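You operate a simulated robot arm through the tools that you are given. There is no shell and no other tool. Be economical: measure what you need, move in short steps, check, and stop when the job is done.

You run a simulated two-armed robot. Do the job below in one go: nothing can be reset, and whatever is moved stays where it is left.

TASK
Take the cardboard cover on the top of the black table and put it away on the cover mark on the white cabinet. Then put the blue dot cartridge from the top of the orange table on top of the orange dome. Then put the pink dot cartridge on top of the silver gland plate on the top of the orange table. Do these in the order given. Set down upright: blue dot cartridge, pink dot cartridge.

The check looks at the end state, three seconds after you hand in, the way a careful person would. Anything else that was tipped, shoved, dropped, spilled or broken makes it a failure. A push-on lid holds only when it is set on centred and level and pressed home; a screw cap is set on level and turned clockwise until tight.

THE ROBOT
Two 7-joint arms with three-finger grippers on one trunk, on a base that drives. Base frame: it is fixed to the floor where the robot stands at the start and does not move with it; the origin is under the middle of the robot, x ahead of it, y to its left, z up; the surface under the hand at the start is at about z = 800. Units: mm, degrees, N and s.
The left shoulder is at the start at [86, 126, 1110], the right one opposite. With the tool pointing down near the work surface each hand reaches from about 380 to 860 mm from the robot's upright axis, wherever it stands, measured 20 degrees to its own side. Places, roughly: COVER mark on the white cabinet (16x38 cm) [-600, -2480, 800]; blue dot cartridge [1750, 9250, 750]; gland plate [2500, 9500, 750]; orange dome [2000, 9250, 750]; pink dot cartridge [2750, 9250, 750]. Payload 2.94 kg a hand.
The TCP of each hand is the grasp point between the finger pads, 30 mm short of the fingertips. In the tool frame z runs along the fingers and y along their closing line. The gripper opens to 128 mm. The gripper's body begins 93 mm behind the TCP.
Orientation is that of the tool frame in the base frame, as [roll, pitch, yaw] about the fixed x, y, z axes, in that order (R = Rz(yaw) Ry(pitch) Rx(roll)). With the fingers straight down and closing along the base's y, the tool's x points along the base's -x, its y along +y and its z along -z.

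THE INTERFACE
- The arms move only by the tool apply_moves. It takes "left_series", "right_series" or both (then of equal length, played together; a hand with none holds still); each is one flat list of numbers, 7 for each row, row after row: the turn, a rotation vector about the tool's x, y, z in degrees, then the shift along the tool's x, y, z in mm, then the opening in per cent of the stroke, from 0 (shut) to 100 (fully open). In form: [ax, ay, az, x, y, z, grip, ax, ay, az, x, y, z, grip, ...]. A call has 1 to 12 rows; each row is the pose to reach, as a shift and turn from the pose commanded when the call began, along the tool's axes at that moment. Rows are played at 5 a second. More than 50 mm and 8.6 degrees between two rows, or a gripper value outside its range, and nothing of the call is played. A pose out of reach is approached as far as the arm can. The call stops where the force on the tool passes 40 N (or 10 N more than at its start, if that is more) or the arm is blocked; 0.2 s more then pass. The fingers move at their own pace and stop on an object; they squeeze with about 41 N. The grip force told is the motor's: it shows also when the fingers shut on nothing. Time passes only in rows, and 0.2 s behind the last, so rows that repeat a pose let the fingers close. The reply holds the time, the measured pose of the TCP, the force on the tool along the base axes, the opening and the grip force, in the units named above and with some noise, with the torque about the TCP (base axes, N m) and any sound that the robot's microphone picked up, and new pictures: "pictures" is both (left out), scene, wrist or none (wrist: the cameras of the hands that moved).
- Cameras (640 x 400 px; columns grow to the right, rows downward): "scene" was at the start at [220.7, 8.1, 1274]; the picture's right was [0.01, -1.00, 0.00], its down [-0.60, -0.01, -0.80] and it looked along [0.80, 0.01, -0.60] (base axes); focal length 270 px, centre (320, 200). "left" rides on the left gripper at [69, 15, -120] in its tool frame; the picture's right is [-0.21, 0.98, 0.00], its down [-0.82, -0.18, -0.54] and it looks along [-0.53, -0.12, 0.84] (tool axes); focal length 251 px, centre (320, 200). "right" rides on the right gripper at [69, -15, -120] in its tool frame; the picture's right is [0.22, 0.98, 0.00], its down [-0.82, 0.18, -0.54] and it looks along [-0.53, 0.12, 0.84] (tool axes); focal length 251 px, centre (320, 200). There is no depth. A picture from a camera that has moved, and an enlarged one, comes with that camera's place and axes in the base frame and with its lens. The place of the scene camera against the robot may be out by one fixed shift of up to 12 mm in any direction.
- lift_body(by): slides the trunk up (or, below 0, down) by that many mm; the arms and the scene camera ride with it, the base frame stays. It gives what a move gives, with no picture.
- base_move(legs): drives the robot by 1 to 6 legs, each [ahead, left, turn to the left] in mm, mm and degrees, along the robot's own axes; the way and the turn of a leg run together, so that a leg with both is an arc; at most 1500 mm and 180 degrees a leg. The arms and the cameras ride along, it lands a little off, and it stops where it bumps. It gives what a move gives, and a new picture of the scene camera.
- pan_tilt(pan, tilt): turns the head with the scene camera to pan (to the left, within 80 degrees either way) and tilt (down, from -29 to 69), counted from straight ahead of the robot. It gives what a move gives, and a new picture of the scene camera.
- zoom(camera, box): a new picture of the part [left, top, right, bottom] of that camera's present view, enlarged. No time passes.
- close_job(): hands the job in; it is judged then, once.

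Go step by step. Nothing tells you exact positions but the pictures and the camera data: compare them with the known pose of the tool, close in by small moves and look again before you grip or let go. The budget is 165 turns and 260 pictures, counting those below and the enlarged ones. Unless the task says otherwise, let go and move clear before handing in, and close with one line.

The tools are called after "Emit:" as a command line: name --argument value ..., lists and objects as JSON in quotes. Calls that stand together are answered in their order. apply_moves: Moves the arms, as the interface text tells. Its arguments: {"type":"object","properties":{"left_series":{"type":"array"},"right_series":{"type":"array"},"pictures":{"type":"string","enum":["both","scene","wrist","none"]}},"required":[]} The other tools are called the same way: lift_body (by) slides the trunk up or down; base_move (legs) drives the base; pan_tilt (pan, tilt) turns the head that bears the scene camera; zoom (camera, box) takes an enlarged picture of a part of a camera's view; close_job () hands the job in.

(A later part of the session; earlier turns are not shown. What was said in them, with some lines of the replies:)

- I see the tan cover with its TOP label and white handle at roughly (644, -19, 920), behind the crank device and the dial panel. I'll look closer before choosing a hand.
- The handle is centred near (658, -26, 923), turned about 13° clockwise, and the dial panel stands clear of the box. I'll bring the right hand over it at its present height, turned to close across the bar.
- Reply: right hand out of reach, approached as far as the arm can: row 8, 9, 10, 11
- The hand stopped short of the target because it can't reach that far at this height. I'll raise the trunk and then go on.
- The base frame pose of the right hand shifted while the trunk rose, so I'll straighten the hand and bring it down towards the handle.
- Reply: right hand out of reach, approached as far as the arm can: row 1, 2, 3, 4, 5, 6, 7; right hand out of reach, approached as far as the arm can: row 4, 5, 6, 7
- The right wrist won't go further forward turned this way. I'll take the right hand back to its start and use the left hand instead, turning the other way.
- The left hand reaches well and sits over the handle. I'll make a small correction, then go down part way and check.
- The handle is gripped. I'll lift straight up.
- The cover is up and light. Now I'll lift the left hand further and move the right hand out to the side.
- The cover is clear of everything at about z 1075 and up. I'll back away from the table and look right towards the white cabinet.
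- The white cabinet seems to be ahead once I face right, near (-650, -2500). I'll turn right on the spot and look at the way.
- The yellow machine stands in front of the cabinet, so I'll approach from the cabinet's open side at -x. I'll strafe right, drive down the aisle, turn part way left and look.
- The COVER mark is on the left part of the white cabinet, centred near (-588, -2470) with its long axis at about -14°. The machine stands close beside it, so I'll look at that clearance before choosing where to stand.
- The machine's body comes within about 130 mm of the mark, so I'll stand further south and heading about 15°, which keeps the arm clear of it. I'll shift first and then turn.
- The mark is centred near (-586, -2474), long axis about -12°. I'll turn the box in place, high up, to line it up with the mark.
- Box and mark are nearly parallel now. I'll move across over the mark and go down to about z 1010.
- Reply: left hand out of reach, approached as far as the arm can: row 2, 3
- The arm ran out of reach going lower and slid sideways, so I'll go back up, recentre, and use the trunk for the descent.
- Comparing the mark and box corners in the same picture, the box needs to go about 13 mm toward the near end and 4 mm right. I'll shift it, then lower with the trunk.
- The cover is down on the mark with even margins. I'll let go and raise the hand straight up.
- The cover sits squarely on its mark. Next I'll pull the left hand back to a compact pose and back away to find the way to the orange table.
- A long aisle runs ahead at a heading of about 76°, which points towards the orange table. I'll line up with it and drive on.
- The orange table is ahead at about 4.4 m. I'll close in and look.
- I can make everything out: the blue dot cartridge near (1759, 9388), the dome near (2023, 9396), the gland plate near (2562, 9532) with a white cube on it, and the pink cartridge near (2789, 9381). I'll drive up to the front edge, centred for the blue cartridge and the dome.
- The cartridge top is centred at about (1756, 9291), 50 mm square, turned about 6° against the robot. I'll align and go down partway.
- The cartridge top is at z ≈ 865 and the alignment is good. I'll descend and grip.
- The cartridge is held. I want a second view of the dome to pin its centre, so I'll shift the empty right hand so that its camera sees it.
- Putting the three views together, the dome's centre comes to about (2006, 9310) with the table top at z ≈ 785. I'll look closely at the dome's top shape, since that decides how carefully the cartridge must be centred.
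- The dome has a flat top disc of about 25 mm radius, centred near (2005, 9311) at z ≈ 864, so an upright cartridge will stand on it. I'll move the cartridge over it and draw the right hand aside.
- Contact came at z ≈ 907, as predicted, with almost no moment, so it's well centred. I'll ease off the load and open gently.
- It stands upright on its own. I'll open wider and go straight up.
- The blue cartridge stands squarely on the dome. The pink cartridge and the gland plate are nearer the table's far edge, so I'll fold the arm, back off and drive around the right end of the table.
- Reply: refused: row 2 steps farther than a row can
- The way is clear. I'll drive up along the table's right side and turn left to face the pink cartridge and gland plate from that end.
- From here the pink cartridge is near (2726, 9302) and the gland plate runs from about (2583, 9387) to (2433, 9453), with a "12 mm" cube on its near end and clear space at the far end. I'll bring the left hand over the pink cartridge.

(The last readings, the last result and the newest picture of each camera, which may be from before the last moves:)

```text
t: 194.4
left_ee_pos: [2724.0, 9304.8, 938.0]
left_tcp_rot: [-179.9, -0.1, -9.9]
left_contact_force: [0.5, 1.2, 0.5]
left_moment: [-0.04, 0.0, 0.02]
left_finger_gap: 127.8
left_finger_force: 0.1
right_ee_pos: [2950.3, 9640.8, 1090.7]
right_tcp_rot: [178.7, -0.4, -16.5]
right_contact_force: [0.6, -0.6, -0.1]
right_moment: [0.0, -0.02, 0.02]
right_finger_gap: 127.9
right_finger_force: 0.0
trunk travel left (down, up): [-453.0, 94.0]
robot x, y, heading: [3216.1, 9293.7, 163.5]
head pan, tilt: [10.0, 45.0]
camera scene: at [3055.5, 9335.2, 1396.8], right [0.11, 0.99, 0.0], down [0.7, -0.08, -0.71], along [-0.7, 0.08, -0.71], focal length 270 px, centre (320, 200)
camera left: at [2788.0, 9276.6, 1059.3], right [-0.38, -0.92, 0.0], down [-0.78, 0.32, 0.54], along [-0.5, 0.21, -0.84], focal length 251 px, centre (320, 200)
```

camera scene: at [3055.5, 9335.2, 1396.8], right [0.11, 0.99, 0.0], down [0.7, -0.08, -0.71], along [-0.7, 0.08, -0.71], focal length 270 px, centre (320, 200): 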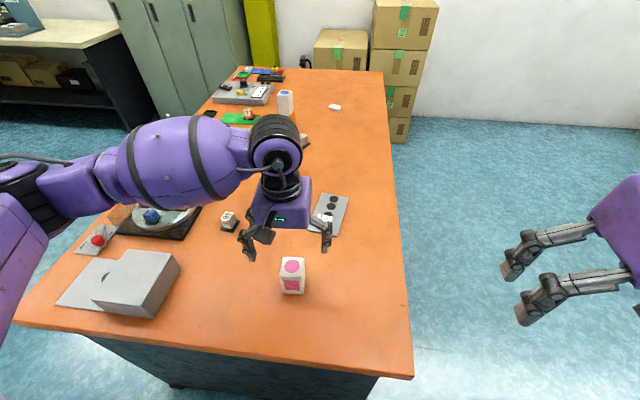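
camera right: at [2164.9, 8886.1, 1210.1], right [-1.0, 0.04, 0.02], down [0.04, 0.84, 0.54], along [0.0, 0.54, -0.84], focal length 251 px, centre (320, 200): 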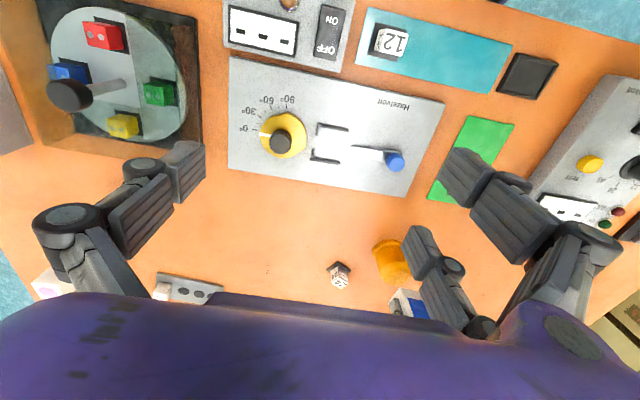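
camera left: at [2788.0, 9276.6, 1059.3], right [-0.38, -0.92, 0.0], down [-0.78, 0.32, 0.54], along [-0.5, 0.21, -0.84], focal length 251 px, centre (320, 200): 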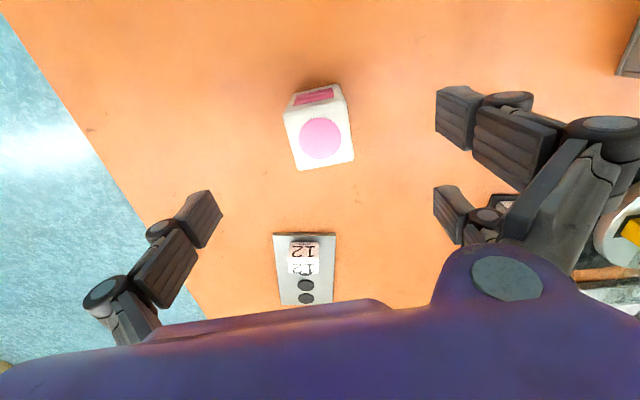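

Emit:
apply_moves --left_series '[0, 0, 0, 2.5, 1.7, 40, 100, 0, 0, 0, 2.5, 1.7, 80, 100, 0, 0, 0, 2.5, 1.7, 111, 100, 0, 0, 0, 2.5, 1.7, 111, 100]'

Emit:
zoom --camera "scene" --box '[220, 200, 380, 300]'

```text
t: 195.4
left_ee_pos: [2726.2, 9301.6, 827.5]
left_tcp_rot: [-179.9, 0.0, -10.1]
left_contact_force: [0.0, 0.4, 0.6]
left_moment: [-0.01, 0.0, 0.0]
left_finger_gap: 128.0
left_finger_force: 0.0
right_ee_pos: [2949.8, 9639.9, 1089.4]
right_tcp_rot: [178.7, -0.4, -16.5]
right_contact_force: [-1.0, -0.1, 0.6]
right_moment: [0.06, -0.05, 0.02]
right_finger_gap: 127.8
right_finger_force: 0.1
trunk travel left (down, up): [-453.0, 94.0]
robot x, y, heading: [3217.4, 9290.5, 163.4]
head pan, tilt: [10.0, 45.0]
camera scene: at [3055.5, 9335.1, 1396.8], right [0.11, 0.99, 0.0], down [0.7, -0.08, -0.71], along [-0.7, 0.08, -0.71], focal length 270 px, centre (320, 200)
camera left: at [2789.6, 9274.2, 948.4], right [-0.38, -0.92, 0.0], down [-0.78, 0.32, 0.54], along [-0.5, 0.21, -0.84], focal length 251 px, centre (320, 200)
```

scene: 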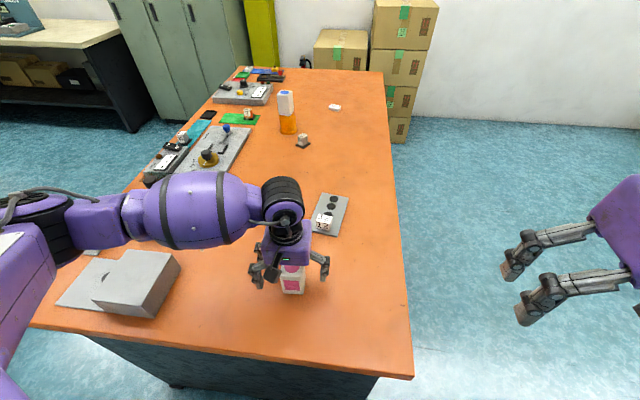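
left: 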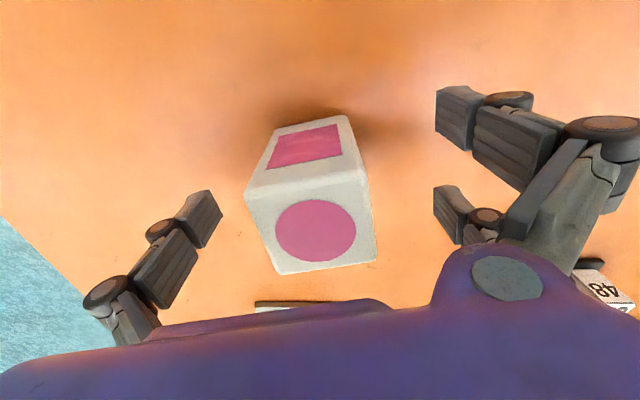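

```text
4.00 times, centred on (300, 250) of scene
camera zoom: at [3055.5, 9335.1, 1396.8], right [0.11, 0.99, 0.0], down [0.7, -0.08, -0.71], along [-0.7, 0.08, -0.71], focal length 1081 px, centre (400, 0)
```

zoom: 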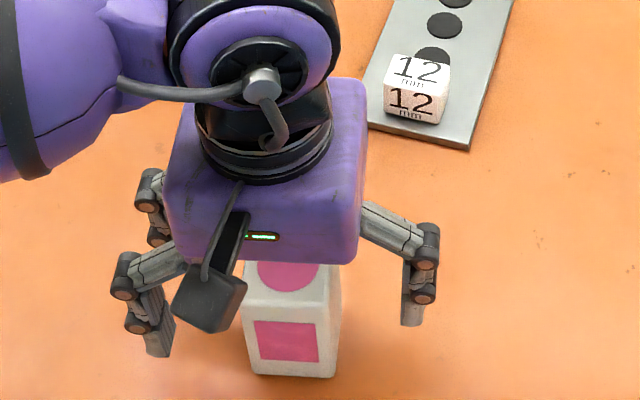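

Well centred. Gripping and lifting.

Emit:
apply_moves --left_series '[0, 0, 0, 0, 0, 0, 60, 0, 0, 0, 0, 0, 0, 35, 0, 0, 0, 0, 0, 0, 20, 0, 0, 0, 0, 0, 0, 20, 0, 0, 0, 0, 0, 0, 20]' --pictures "none"

Emit:
apply_moves --left_series '[0, 0, 0, 0, 0, -20, 20, 0, 0, 0, 0, 0, -50, 20, 0, 0, 0, 0, 0, -90, 20, 0, 0, 0, 0, 0, -130, 20, 0, 0, 0, 0, 0, -160, 20, 0, 0, 0, 0, 0, -160, 20]'

```text
t: 196.6
left_ee_pos: [2725.0, 9301.6, 827.9]
left_tcp_rot: [-179.9, 0.0, -10.0]
left_contact_force: [-0.3, 0.2, 1.0]
left_moment: [0.1, -0.05, -0.01]
left_finger_gap: 49.4
left_finger_force: 41.1
right_ee_pos: [2950.3, 9642.2, 1089.9]
right_tcp_rot: [178.7, -0.4, -16.5]
right_contact_force: [0.9, -0.3, -0.8]
right_moment: [0.01, 0.01, 0.0]
right_finger_gap: 127.9
right_finger_force: 0.1
trunk travel left (down, up): [-453.0, 94.0]
robot x, y, heading: [3218.3, 9293.0, 163.6]
head pan, tilt: [10.0, 45.0]
```

```text
t: 198.0
left_ee_pos: [2724.8, 9300.0, 988.5]
left_tcp_rot: [-179.9, 0.1, -10.0]
left_contact_force: [0.0, -0.1, -1.7]
left_moment: [-0.03, 0.01, -0.01]
left_finger_gap: 49.1
left_finger_force: 40.6
right_ee_pos: [2950.5, 9640.8, 1088.9]
right_tcp_rot: [178.7, -0.4, -16.5]
right_contact_force: [0.5, 0.0, 0.9]
right_moment: [0.02, 0.03, 0.02]
right_finger_gap: 128.0
right_finger_force: 0.0
trunk travel left (down, up): [-453.0, 94.0]
robot x, y, heading: [3215.5, 9293.4, 163.7]
head pan, tilt: [10.0, 45.0]
camera scene: at [3055.0, 9335.1, 1396.7], right [0.11, 0.99, 0.0], down [0.7, -0.08, -0.71], along [-0.7, 0.08, -0.71], focal length 270 px, centre (320, 200)
camera left: at [2788.7, 9272.4, 1109.3], right [-0.38, -0.92, 0.0], down [-0.78, 0.32, 0.54], along [-0.5, 0.21, -0.84], focal length 251 px, centre (320, 200)
```

scene: 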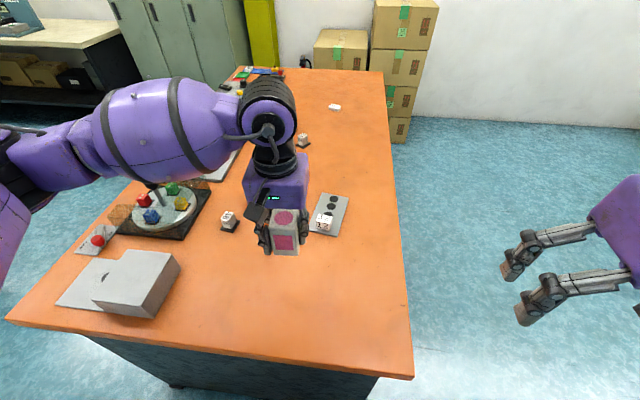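
left: 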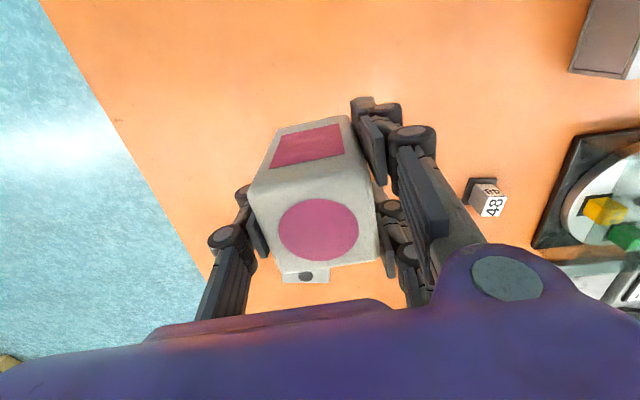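

Emit:
apply_moves --left_series '[0, 0, 2, -38, -12, 0, 20, 0, 0, 4, -76, -24, 0, 20, 0, 0, 6, -114, -37, 0, 20, 0, 0, 8, -152, -49, 0, 20, 0, 0, 10, -190, -61, 0, 20, 0, 0, 12, -228, -73, 0, 20, 0, 0, 13.3, -265, -85.3, 0, 20, 0, 0, 13.3, -265, -85.3, 50, 20, 0, 0, 13.3, -265, -85.3, 50, 20]'

Emit:
zoom --camera "scene" --box '[280, 140, 400, 250]'

```text
t: 200.0
left_ee_pos: [2476.6, 9431.1, 934.7]
left_tcp_rot: [-179.9, 0.0, -23.4]
left_contact_force: [0.8, -0.2, -1.8]
left_moment: [0.02, 0.01, 0.0]
left_finger_gap: 49.3
left_finger_force: 40.9
right_ee_pos: [2951.5, 9641.5, 1089.5]
right_tcp_rot: [178.8, -0.5, -16.4]
right_contact_force: [-0.2, -0.5, -0.6]
right_moment: [0.01, 0.03, 0.02]
right_finger_gap: 128.1
right_finger_force: 0.1
trunk travel left (down, up): [-453.0, 94.0]
robot x, y, heading: [3216.7, 9293.4, 163.4]
head pan, tilt: [10.0, 45.0]
camera scene: at [3055.9, 9335.2, 1396.8], right [0.11, 0.99, 0.0], down [0.7, -0.08, -0.71], along [-0.7, 0.08, -0.71], focal length 270 px, centre (320, 200)
camera left: at [2533.3, 9389.2, 1056.8], right [-0.58, -0.81, 0.0], down [-0.68, 0.49, 0.54], along [-0.44, 0.32, -0.84], focal length 251 px, centre (320, 200)
```

scene: 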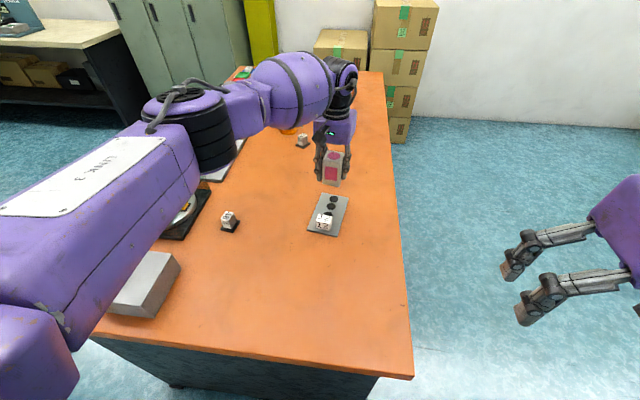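
left: 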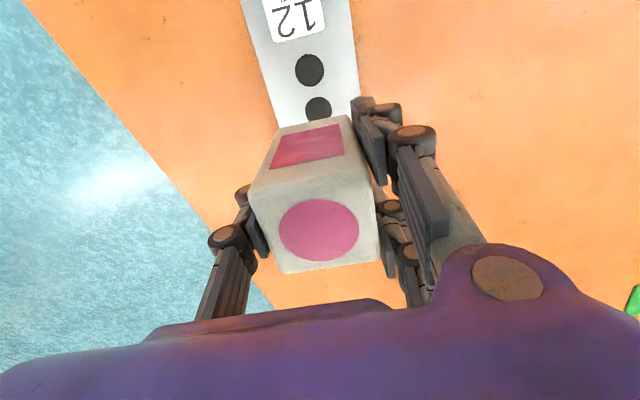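

```text
3.64 times, centred on (340, 195) of scene
camera zoom: at [3055.9, 9335.2, 1396.8], right [0.11, 0.99, 0.0], down [0.7, -0.08, -0.71], along [-0.7, 0.08, -0.71], focal length 982 px, centre (247, 218)
```

zoom: 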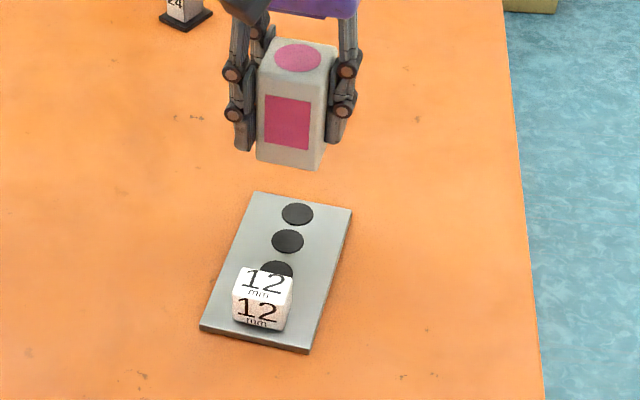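

Emit:
apply_moves --left_series '[0, 0, 1.2, 0, -2, 40, 20, 0, 0, 1.2, 0, -2, 75, 20, 0, 0, 1.2, 0, -2, 88, 20, 0, 0, 1.2, 0, -2, 88, 20]' --pictures "wrist"

Emit:
zoom --camera "scene" --box '[290, 150, 386, 240]'

```text
t: 201.0
left_ee_pos: [2479.0, 9432.7, 848.7]
left_tcp_rot: [-179.8, 0.1, -24.5]
left_contact_force: [0.0, 0.7, -1.7]
left_moment: [0.01, -0.02, -0.01]
left_finger_gap: 49.0
left_finger_force: 41.6
right_ee_pos: [2950.0, 9640.6, 1089.4]
right_tcp_rot: [178.7, -0.4, -16.5]
right_contact_force: [-0.5, 0.0, -0.7]
right_moment: [0.0, -0.02, 0.03]
right_finger_gap: 127.8
right_finger_force: 0.2
trunk travel left (down, up): [-453.0, 94.0]
robot x, y, heading: [3214.9, 9293.1, 163.3]
head pan, tilt: [10.0, 45.0]
camera left: at [2535.1, 9389.7, 969.2], right [-0.6, -0.8, 0.0], down [-0.67, 0.5, 0.54], along [-0.43, 0.33, -0.84], focal length 251 px, centre (320, 200)
```

left: 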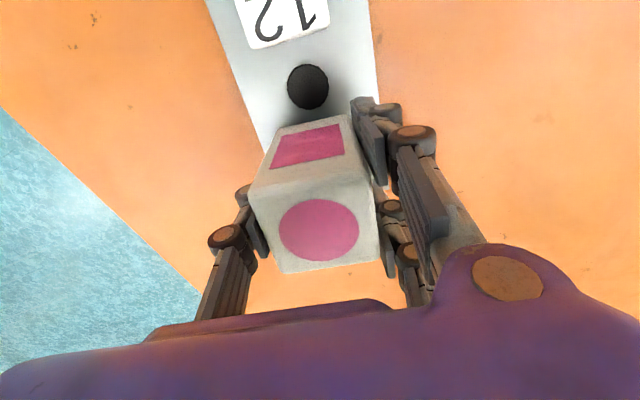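

```text
4.44 times, centred on (338, 195) of scene
camera zoom: at [3055.1, 9335.1, 1396.7], right [0.11, 0.99, 0.0], down [0.7, -0.08, -0.71], along [-0.7, 0.08, -0.71], focal length 1201 px, centre (240, 222)
```

zoom: 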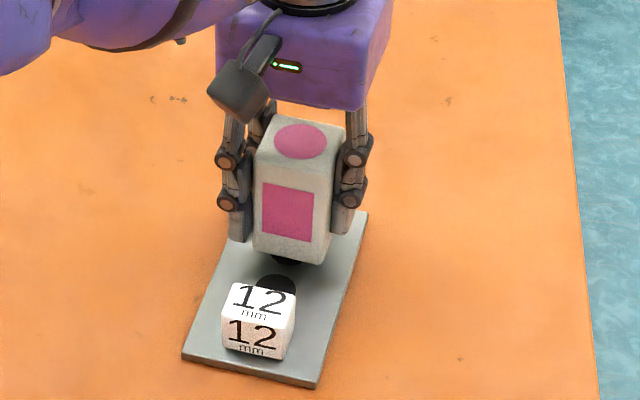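

Emit:
apply_moves --left_series '[0, 0, 0, 0, 0, 5, 20, 0, 0, 0, 0, 0, 9, 20, 0, 0, 0, 0, 0, 11, 20, 0, 0, 0, 0, 0, 11, 20]' --pictures "none"

```text
t: 202.0
left_ee_pos: [2480.3, 9432.4, 838.4]
left_tcp_rot: [-179.9, 0.0, -24.5]
left_contact_force: [0.1, -0.1, -2.7]
left_moment: [0.0, -0.02, 0.02]
left_finger_gap: 49.4
left_finger_force: 41.2
right_ee_pos: [2950.5, 9640.5, 1089.3]
right_tcp_rot: [178.7, -0.3, -16.5]
right_contact_force: [-0.5, -0.6, 0.5]
right_moment: [-0.03, 0.01, -0.03]
right_finger_gap: 128.1
right_finger_force: 0.1
trunk travel left (down, up): [-453.0, 94.0]
robot x, y, heading: [3218.5, 9293.9, 163.3]
head pan, tilt: [10.0, 45.0]
```

Emit:
apply_moves --left_series '[0, 0, 0, 0, 0, 1.5, 20, 0, 0, 0, 0, 0, 3, 20, 0, 0, 0, 0, 0, 4.5, 20, 0, 0, 0, 0, 0, 4.5, 20]' --pictures "none"

```text
t: 203.0
left_ee_pos: [2478.7, 9433.3, 836.3]
left_tcp_rot: [-180.0, 0.1, -24.6]
left_contact_force: [0.3, -0.7, 13.3]
left_moment: [-0.24, -0.39, 0.0]
left_finger_gap: 49.3
left_finger_force: 40.7
right_ee_pos: [2951.9, 9640.1, 1090.8]
right_tcp_rot: [178.6, -0.3, -16.5]
right_contact_force: [0.0, 0.0, 0.8]
right_moment: [-0.02, -0.02, 0.0]
right_finger_gap: 127.9
right_finger_force: 0.1
trunk travel left (down, up): [-453.0, 94.0]
robot x, y, heading: [3218.1, 9294.0, 163.3]
head pan, tilt: [10.0, 45.0]
```

Emit:
zoom --camera "scene" --box '[305, 165, 369, 225]'

Emit:
zoom --camera "left" --box '[240, 0, 400, 160]'

```text
6.67 times, centred on (337, 195) of scene
camera zoom: at [3056.9, 9334.7, 1397.1], right [0.11, 0.99, 0.0], down [0.7, -0.08, -0.71], along [-0.7, 0.08, -0.71], focal length 1801 px, centre (207, 233)
```

zoom: 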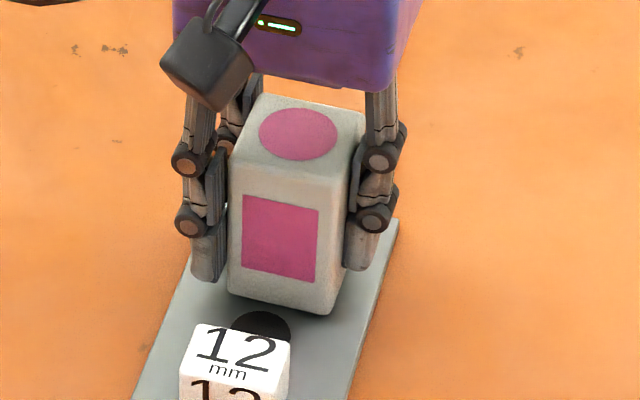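

```text
2.50 times, centred on (320, 80) of left
camera zoom: at [2535.4, 9390.5, 956.7], right [-0.6, -0.8, 0.0], down [-0.67, 0.5, 0.54], along [-0.43, 0.33, -0.84], focal length 629 px, centre (320, 500)
```

zoom: 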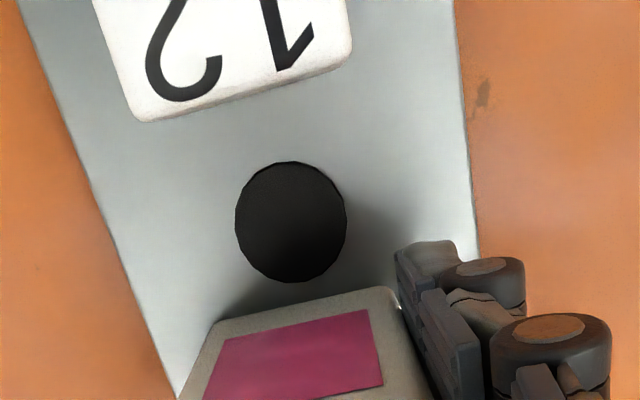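

It's resting on the plate clear of the cube, with margin on all sides. I'll ease off and open gently.

Emit:
apply_moves --left_series '[0, 0, 0, 0, 0, -2, 20, 0, 0, 0, 0, 0, -2, 32, 0, 0, 0, 0, 0, -2, 45, 0, 0, 0, 0, 0, -2, 45, 0, 0, 0, 0, 0, -2, 45]' --pictures "wrist"

Emit:
zoom --camera "scene" --box '[305, 165, 369, 225]'

```text
t: 204.2
left_ee_pos: [2479.9, 9433.6, 836.1]
left_tcp_rot: [-179.9, 0.1, -24.6]
left_contact_force: [0.4, -0.3, 1.1]
left_moment: [0.02, -0.01, 0.0]
left_finger_gap: 57.4
left_finger_force: 0.0
right_ee_pos: [2949.8, 9640.5, 1088.7]
right_tcp_rot: [178.8, -0.3, -16.5]
right_contact_force: [-0.8, 0.2, 0.3]
right_moment: [0.03, -0.02, 0.01]
right_finger_gap: 128.2
right_finger_force: 0.0
trunk travel left (down, up): [-453.0, 94.0]
robot x, y, heading: [3218.5, 9290.8, 163.1]
head pan, tilt: [10.0, 45.0]
camera left: at [2535.4, 9390.5, 956.6], right [-0.6, -0.8, 0.0], down [-0.67, 0.5, 0.54], along [-0.43, 0.33, -0.84], focal length 251 px, centre (320, 200)
```

left: 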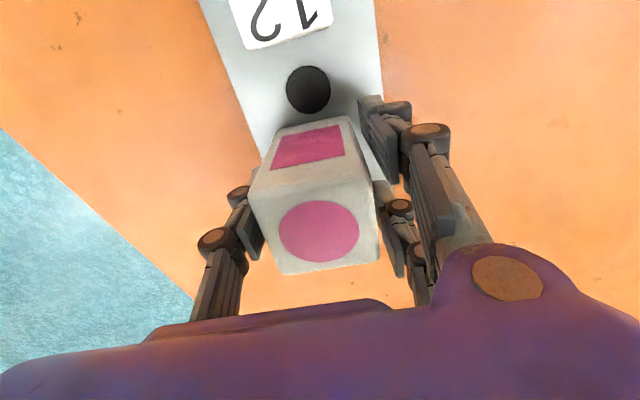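

```text
6.67 times, centred on (337, 195) of scene
camera zoom: at [3055.3, 9335.1, 1396.7], right [0.11, 0.99, 0.0], down [0.7, -0.08, -0.71], along [-0.7, 0.08, -0.71], focal length 1801 px, centre (207, 233)
```

zoom: 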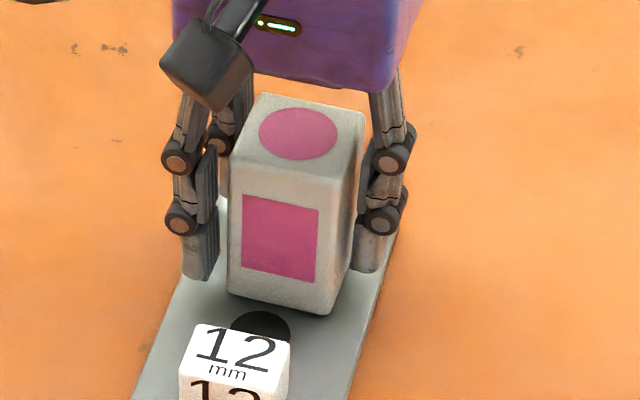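

It stands upright. I'll open wider, rise straight up and check both cartridges.

Emit:
apply_moves --left_series '[0, 0, 0, 0, 0, 0, 60, 0, 0, 0, 0, 0, 0, 75, 0, 0, 0, 0, 0, 0, 75, 0, 0, 0, 0, 0, -30, 75, 0, 0, 0, 0, 0, -70, 75, 0, 0, 0, 0, 0, -110, 75, 0, 0, 0, 0, 0, -150, 75, 0, 0, 0, 0, 0, -190, 75, 0, 0, 0, 40, 0, -220, 75, 0, 0, 0, 85, 0, -240, 75, 0, 0, 0, 130, 0, -250, 75]'

Emit:
zoom --camera "scene" --box '[260, 80, 400, 240]'

```text
t: 206.6
left_ee_pos: [2600.1, 9380.7, 1085.4]
left_tcp_rot: [-179.9, 0.1, -24.5]
left_contact_force: [0.8, 0.0, -0.2]
left_moment: [0.02, 0.02, 0.01]
left_finger_gap: 96.0
left_finger_force: 0.0
right_ee_pos: [2951.5, 9640.3, 1090.4]
right_tcp_rot: [178.6, -0.3, -16.4]
right_contact_force: [0.1, -0.7, 0.5]
right_moment: [0.04, -0.01, 0.02]
right_finger_gap: 128.0
right_finger_force: 0.1
trunk travel left (down, up): [-453.0, 94.0]
robot x, y, heading: [3217.6, 9291.5, 163.3]
head pan, tilt: [10.0, 45.0]
camera scene: at [3056.3, 9334.1, 1396.9], right [0.11, 0.99, 0.0], down [0.7, -0.08, -0.71], along [-0.7, 0.08, -0.71], focal length 270 px, centre (320, 200)
camera left: at [2654.7, 9336.3, 1206.9], right [-0.6, -0.8, 0.0], down [-0.67, 0.5, 0.54], along [-0.43, 0.33, -0.84], focal length 251 px, centre (320, 200)
```

scene: 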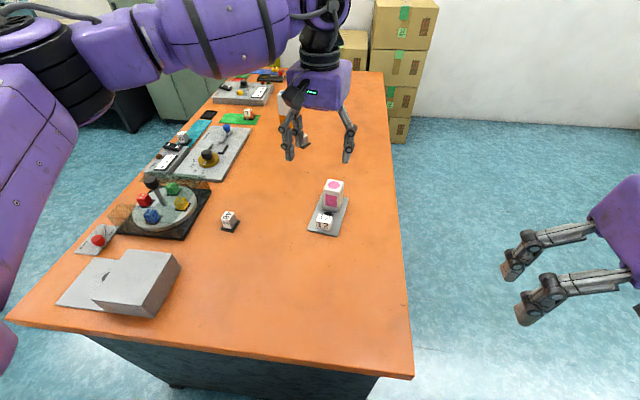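
left: 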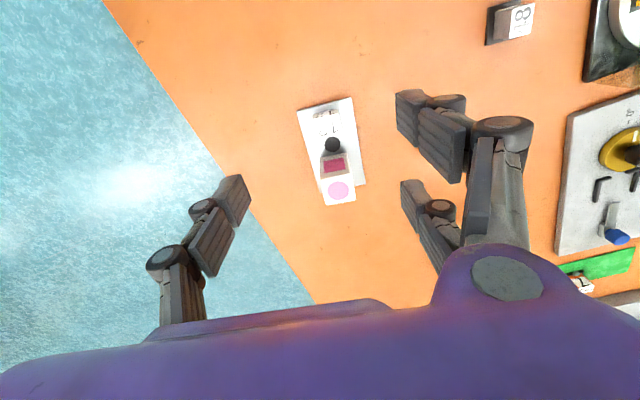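

```text
2.50 times, centred on (330, 160) of scene
camera zoom: at [3056.3, 9334.1, 1396.9], right [0.11, 0.99, 0.0], down [0.7, -0.08, -0.71], along [-0.7, 0.08, -0.71], focal length 676 px, centre (295, 300)
```

zoom: 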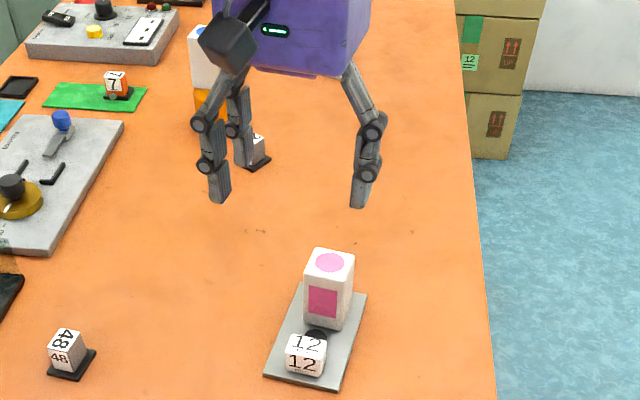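

Everything is standing where it belongs: the cover on its mark, the blue cartridge on the dome and the pink cartridge on the gland plate. Both hands are clear, so I'm handing in.

Emit:
close_job

```text
The job is handed in.
```

I did all three moves in order and handed the job in: the cover is on its mark on the white cabinet, the blue dot cartridge is upright on the orange dome, and the pink dot cartridge is upright on the gland plate beside the "12 mm" cube.
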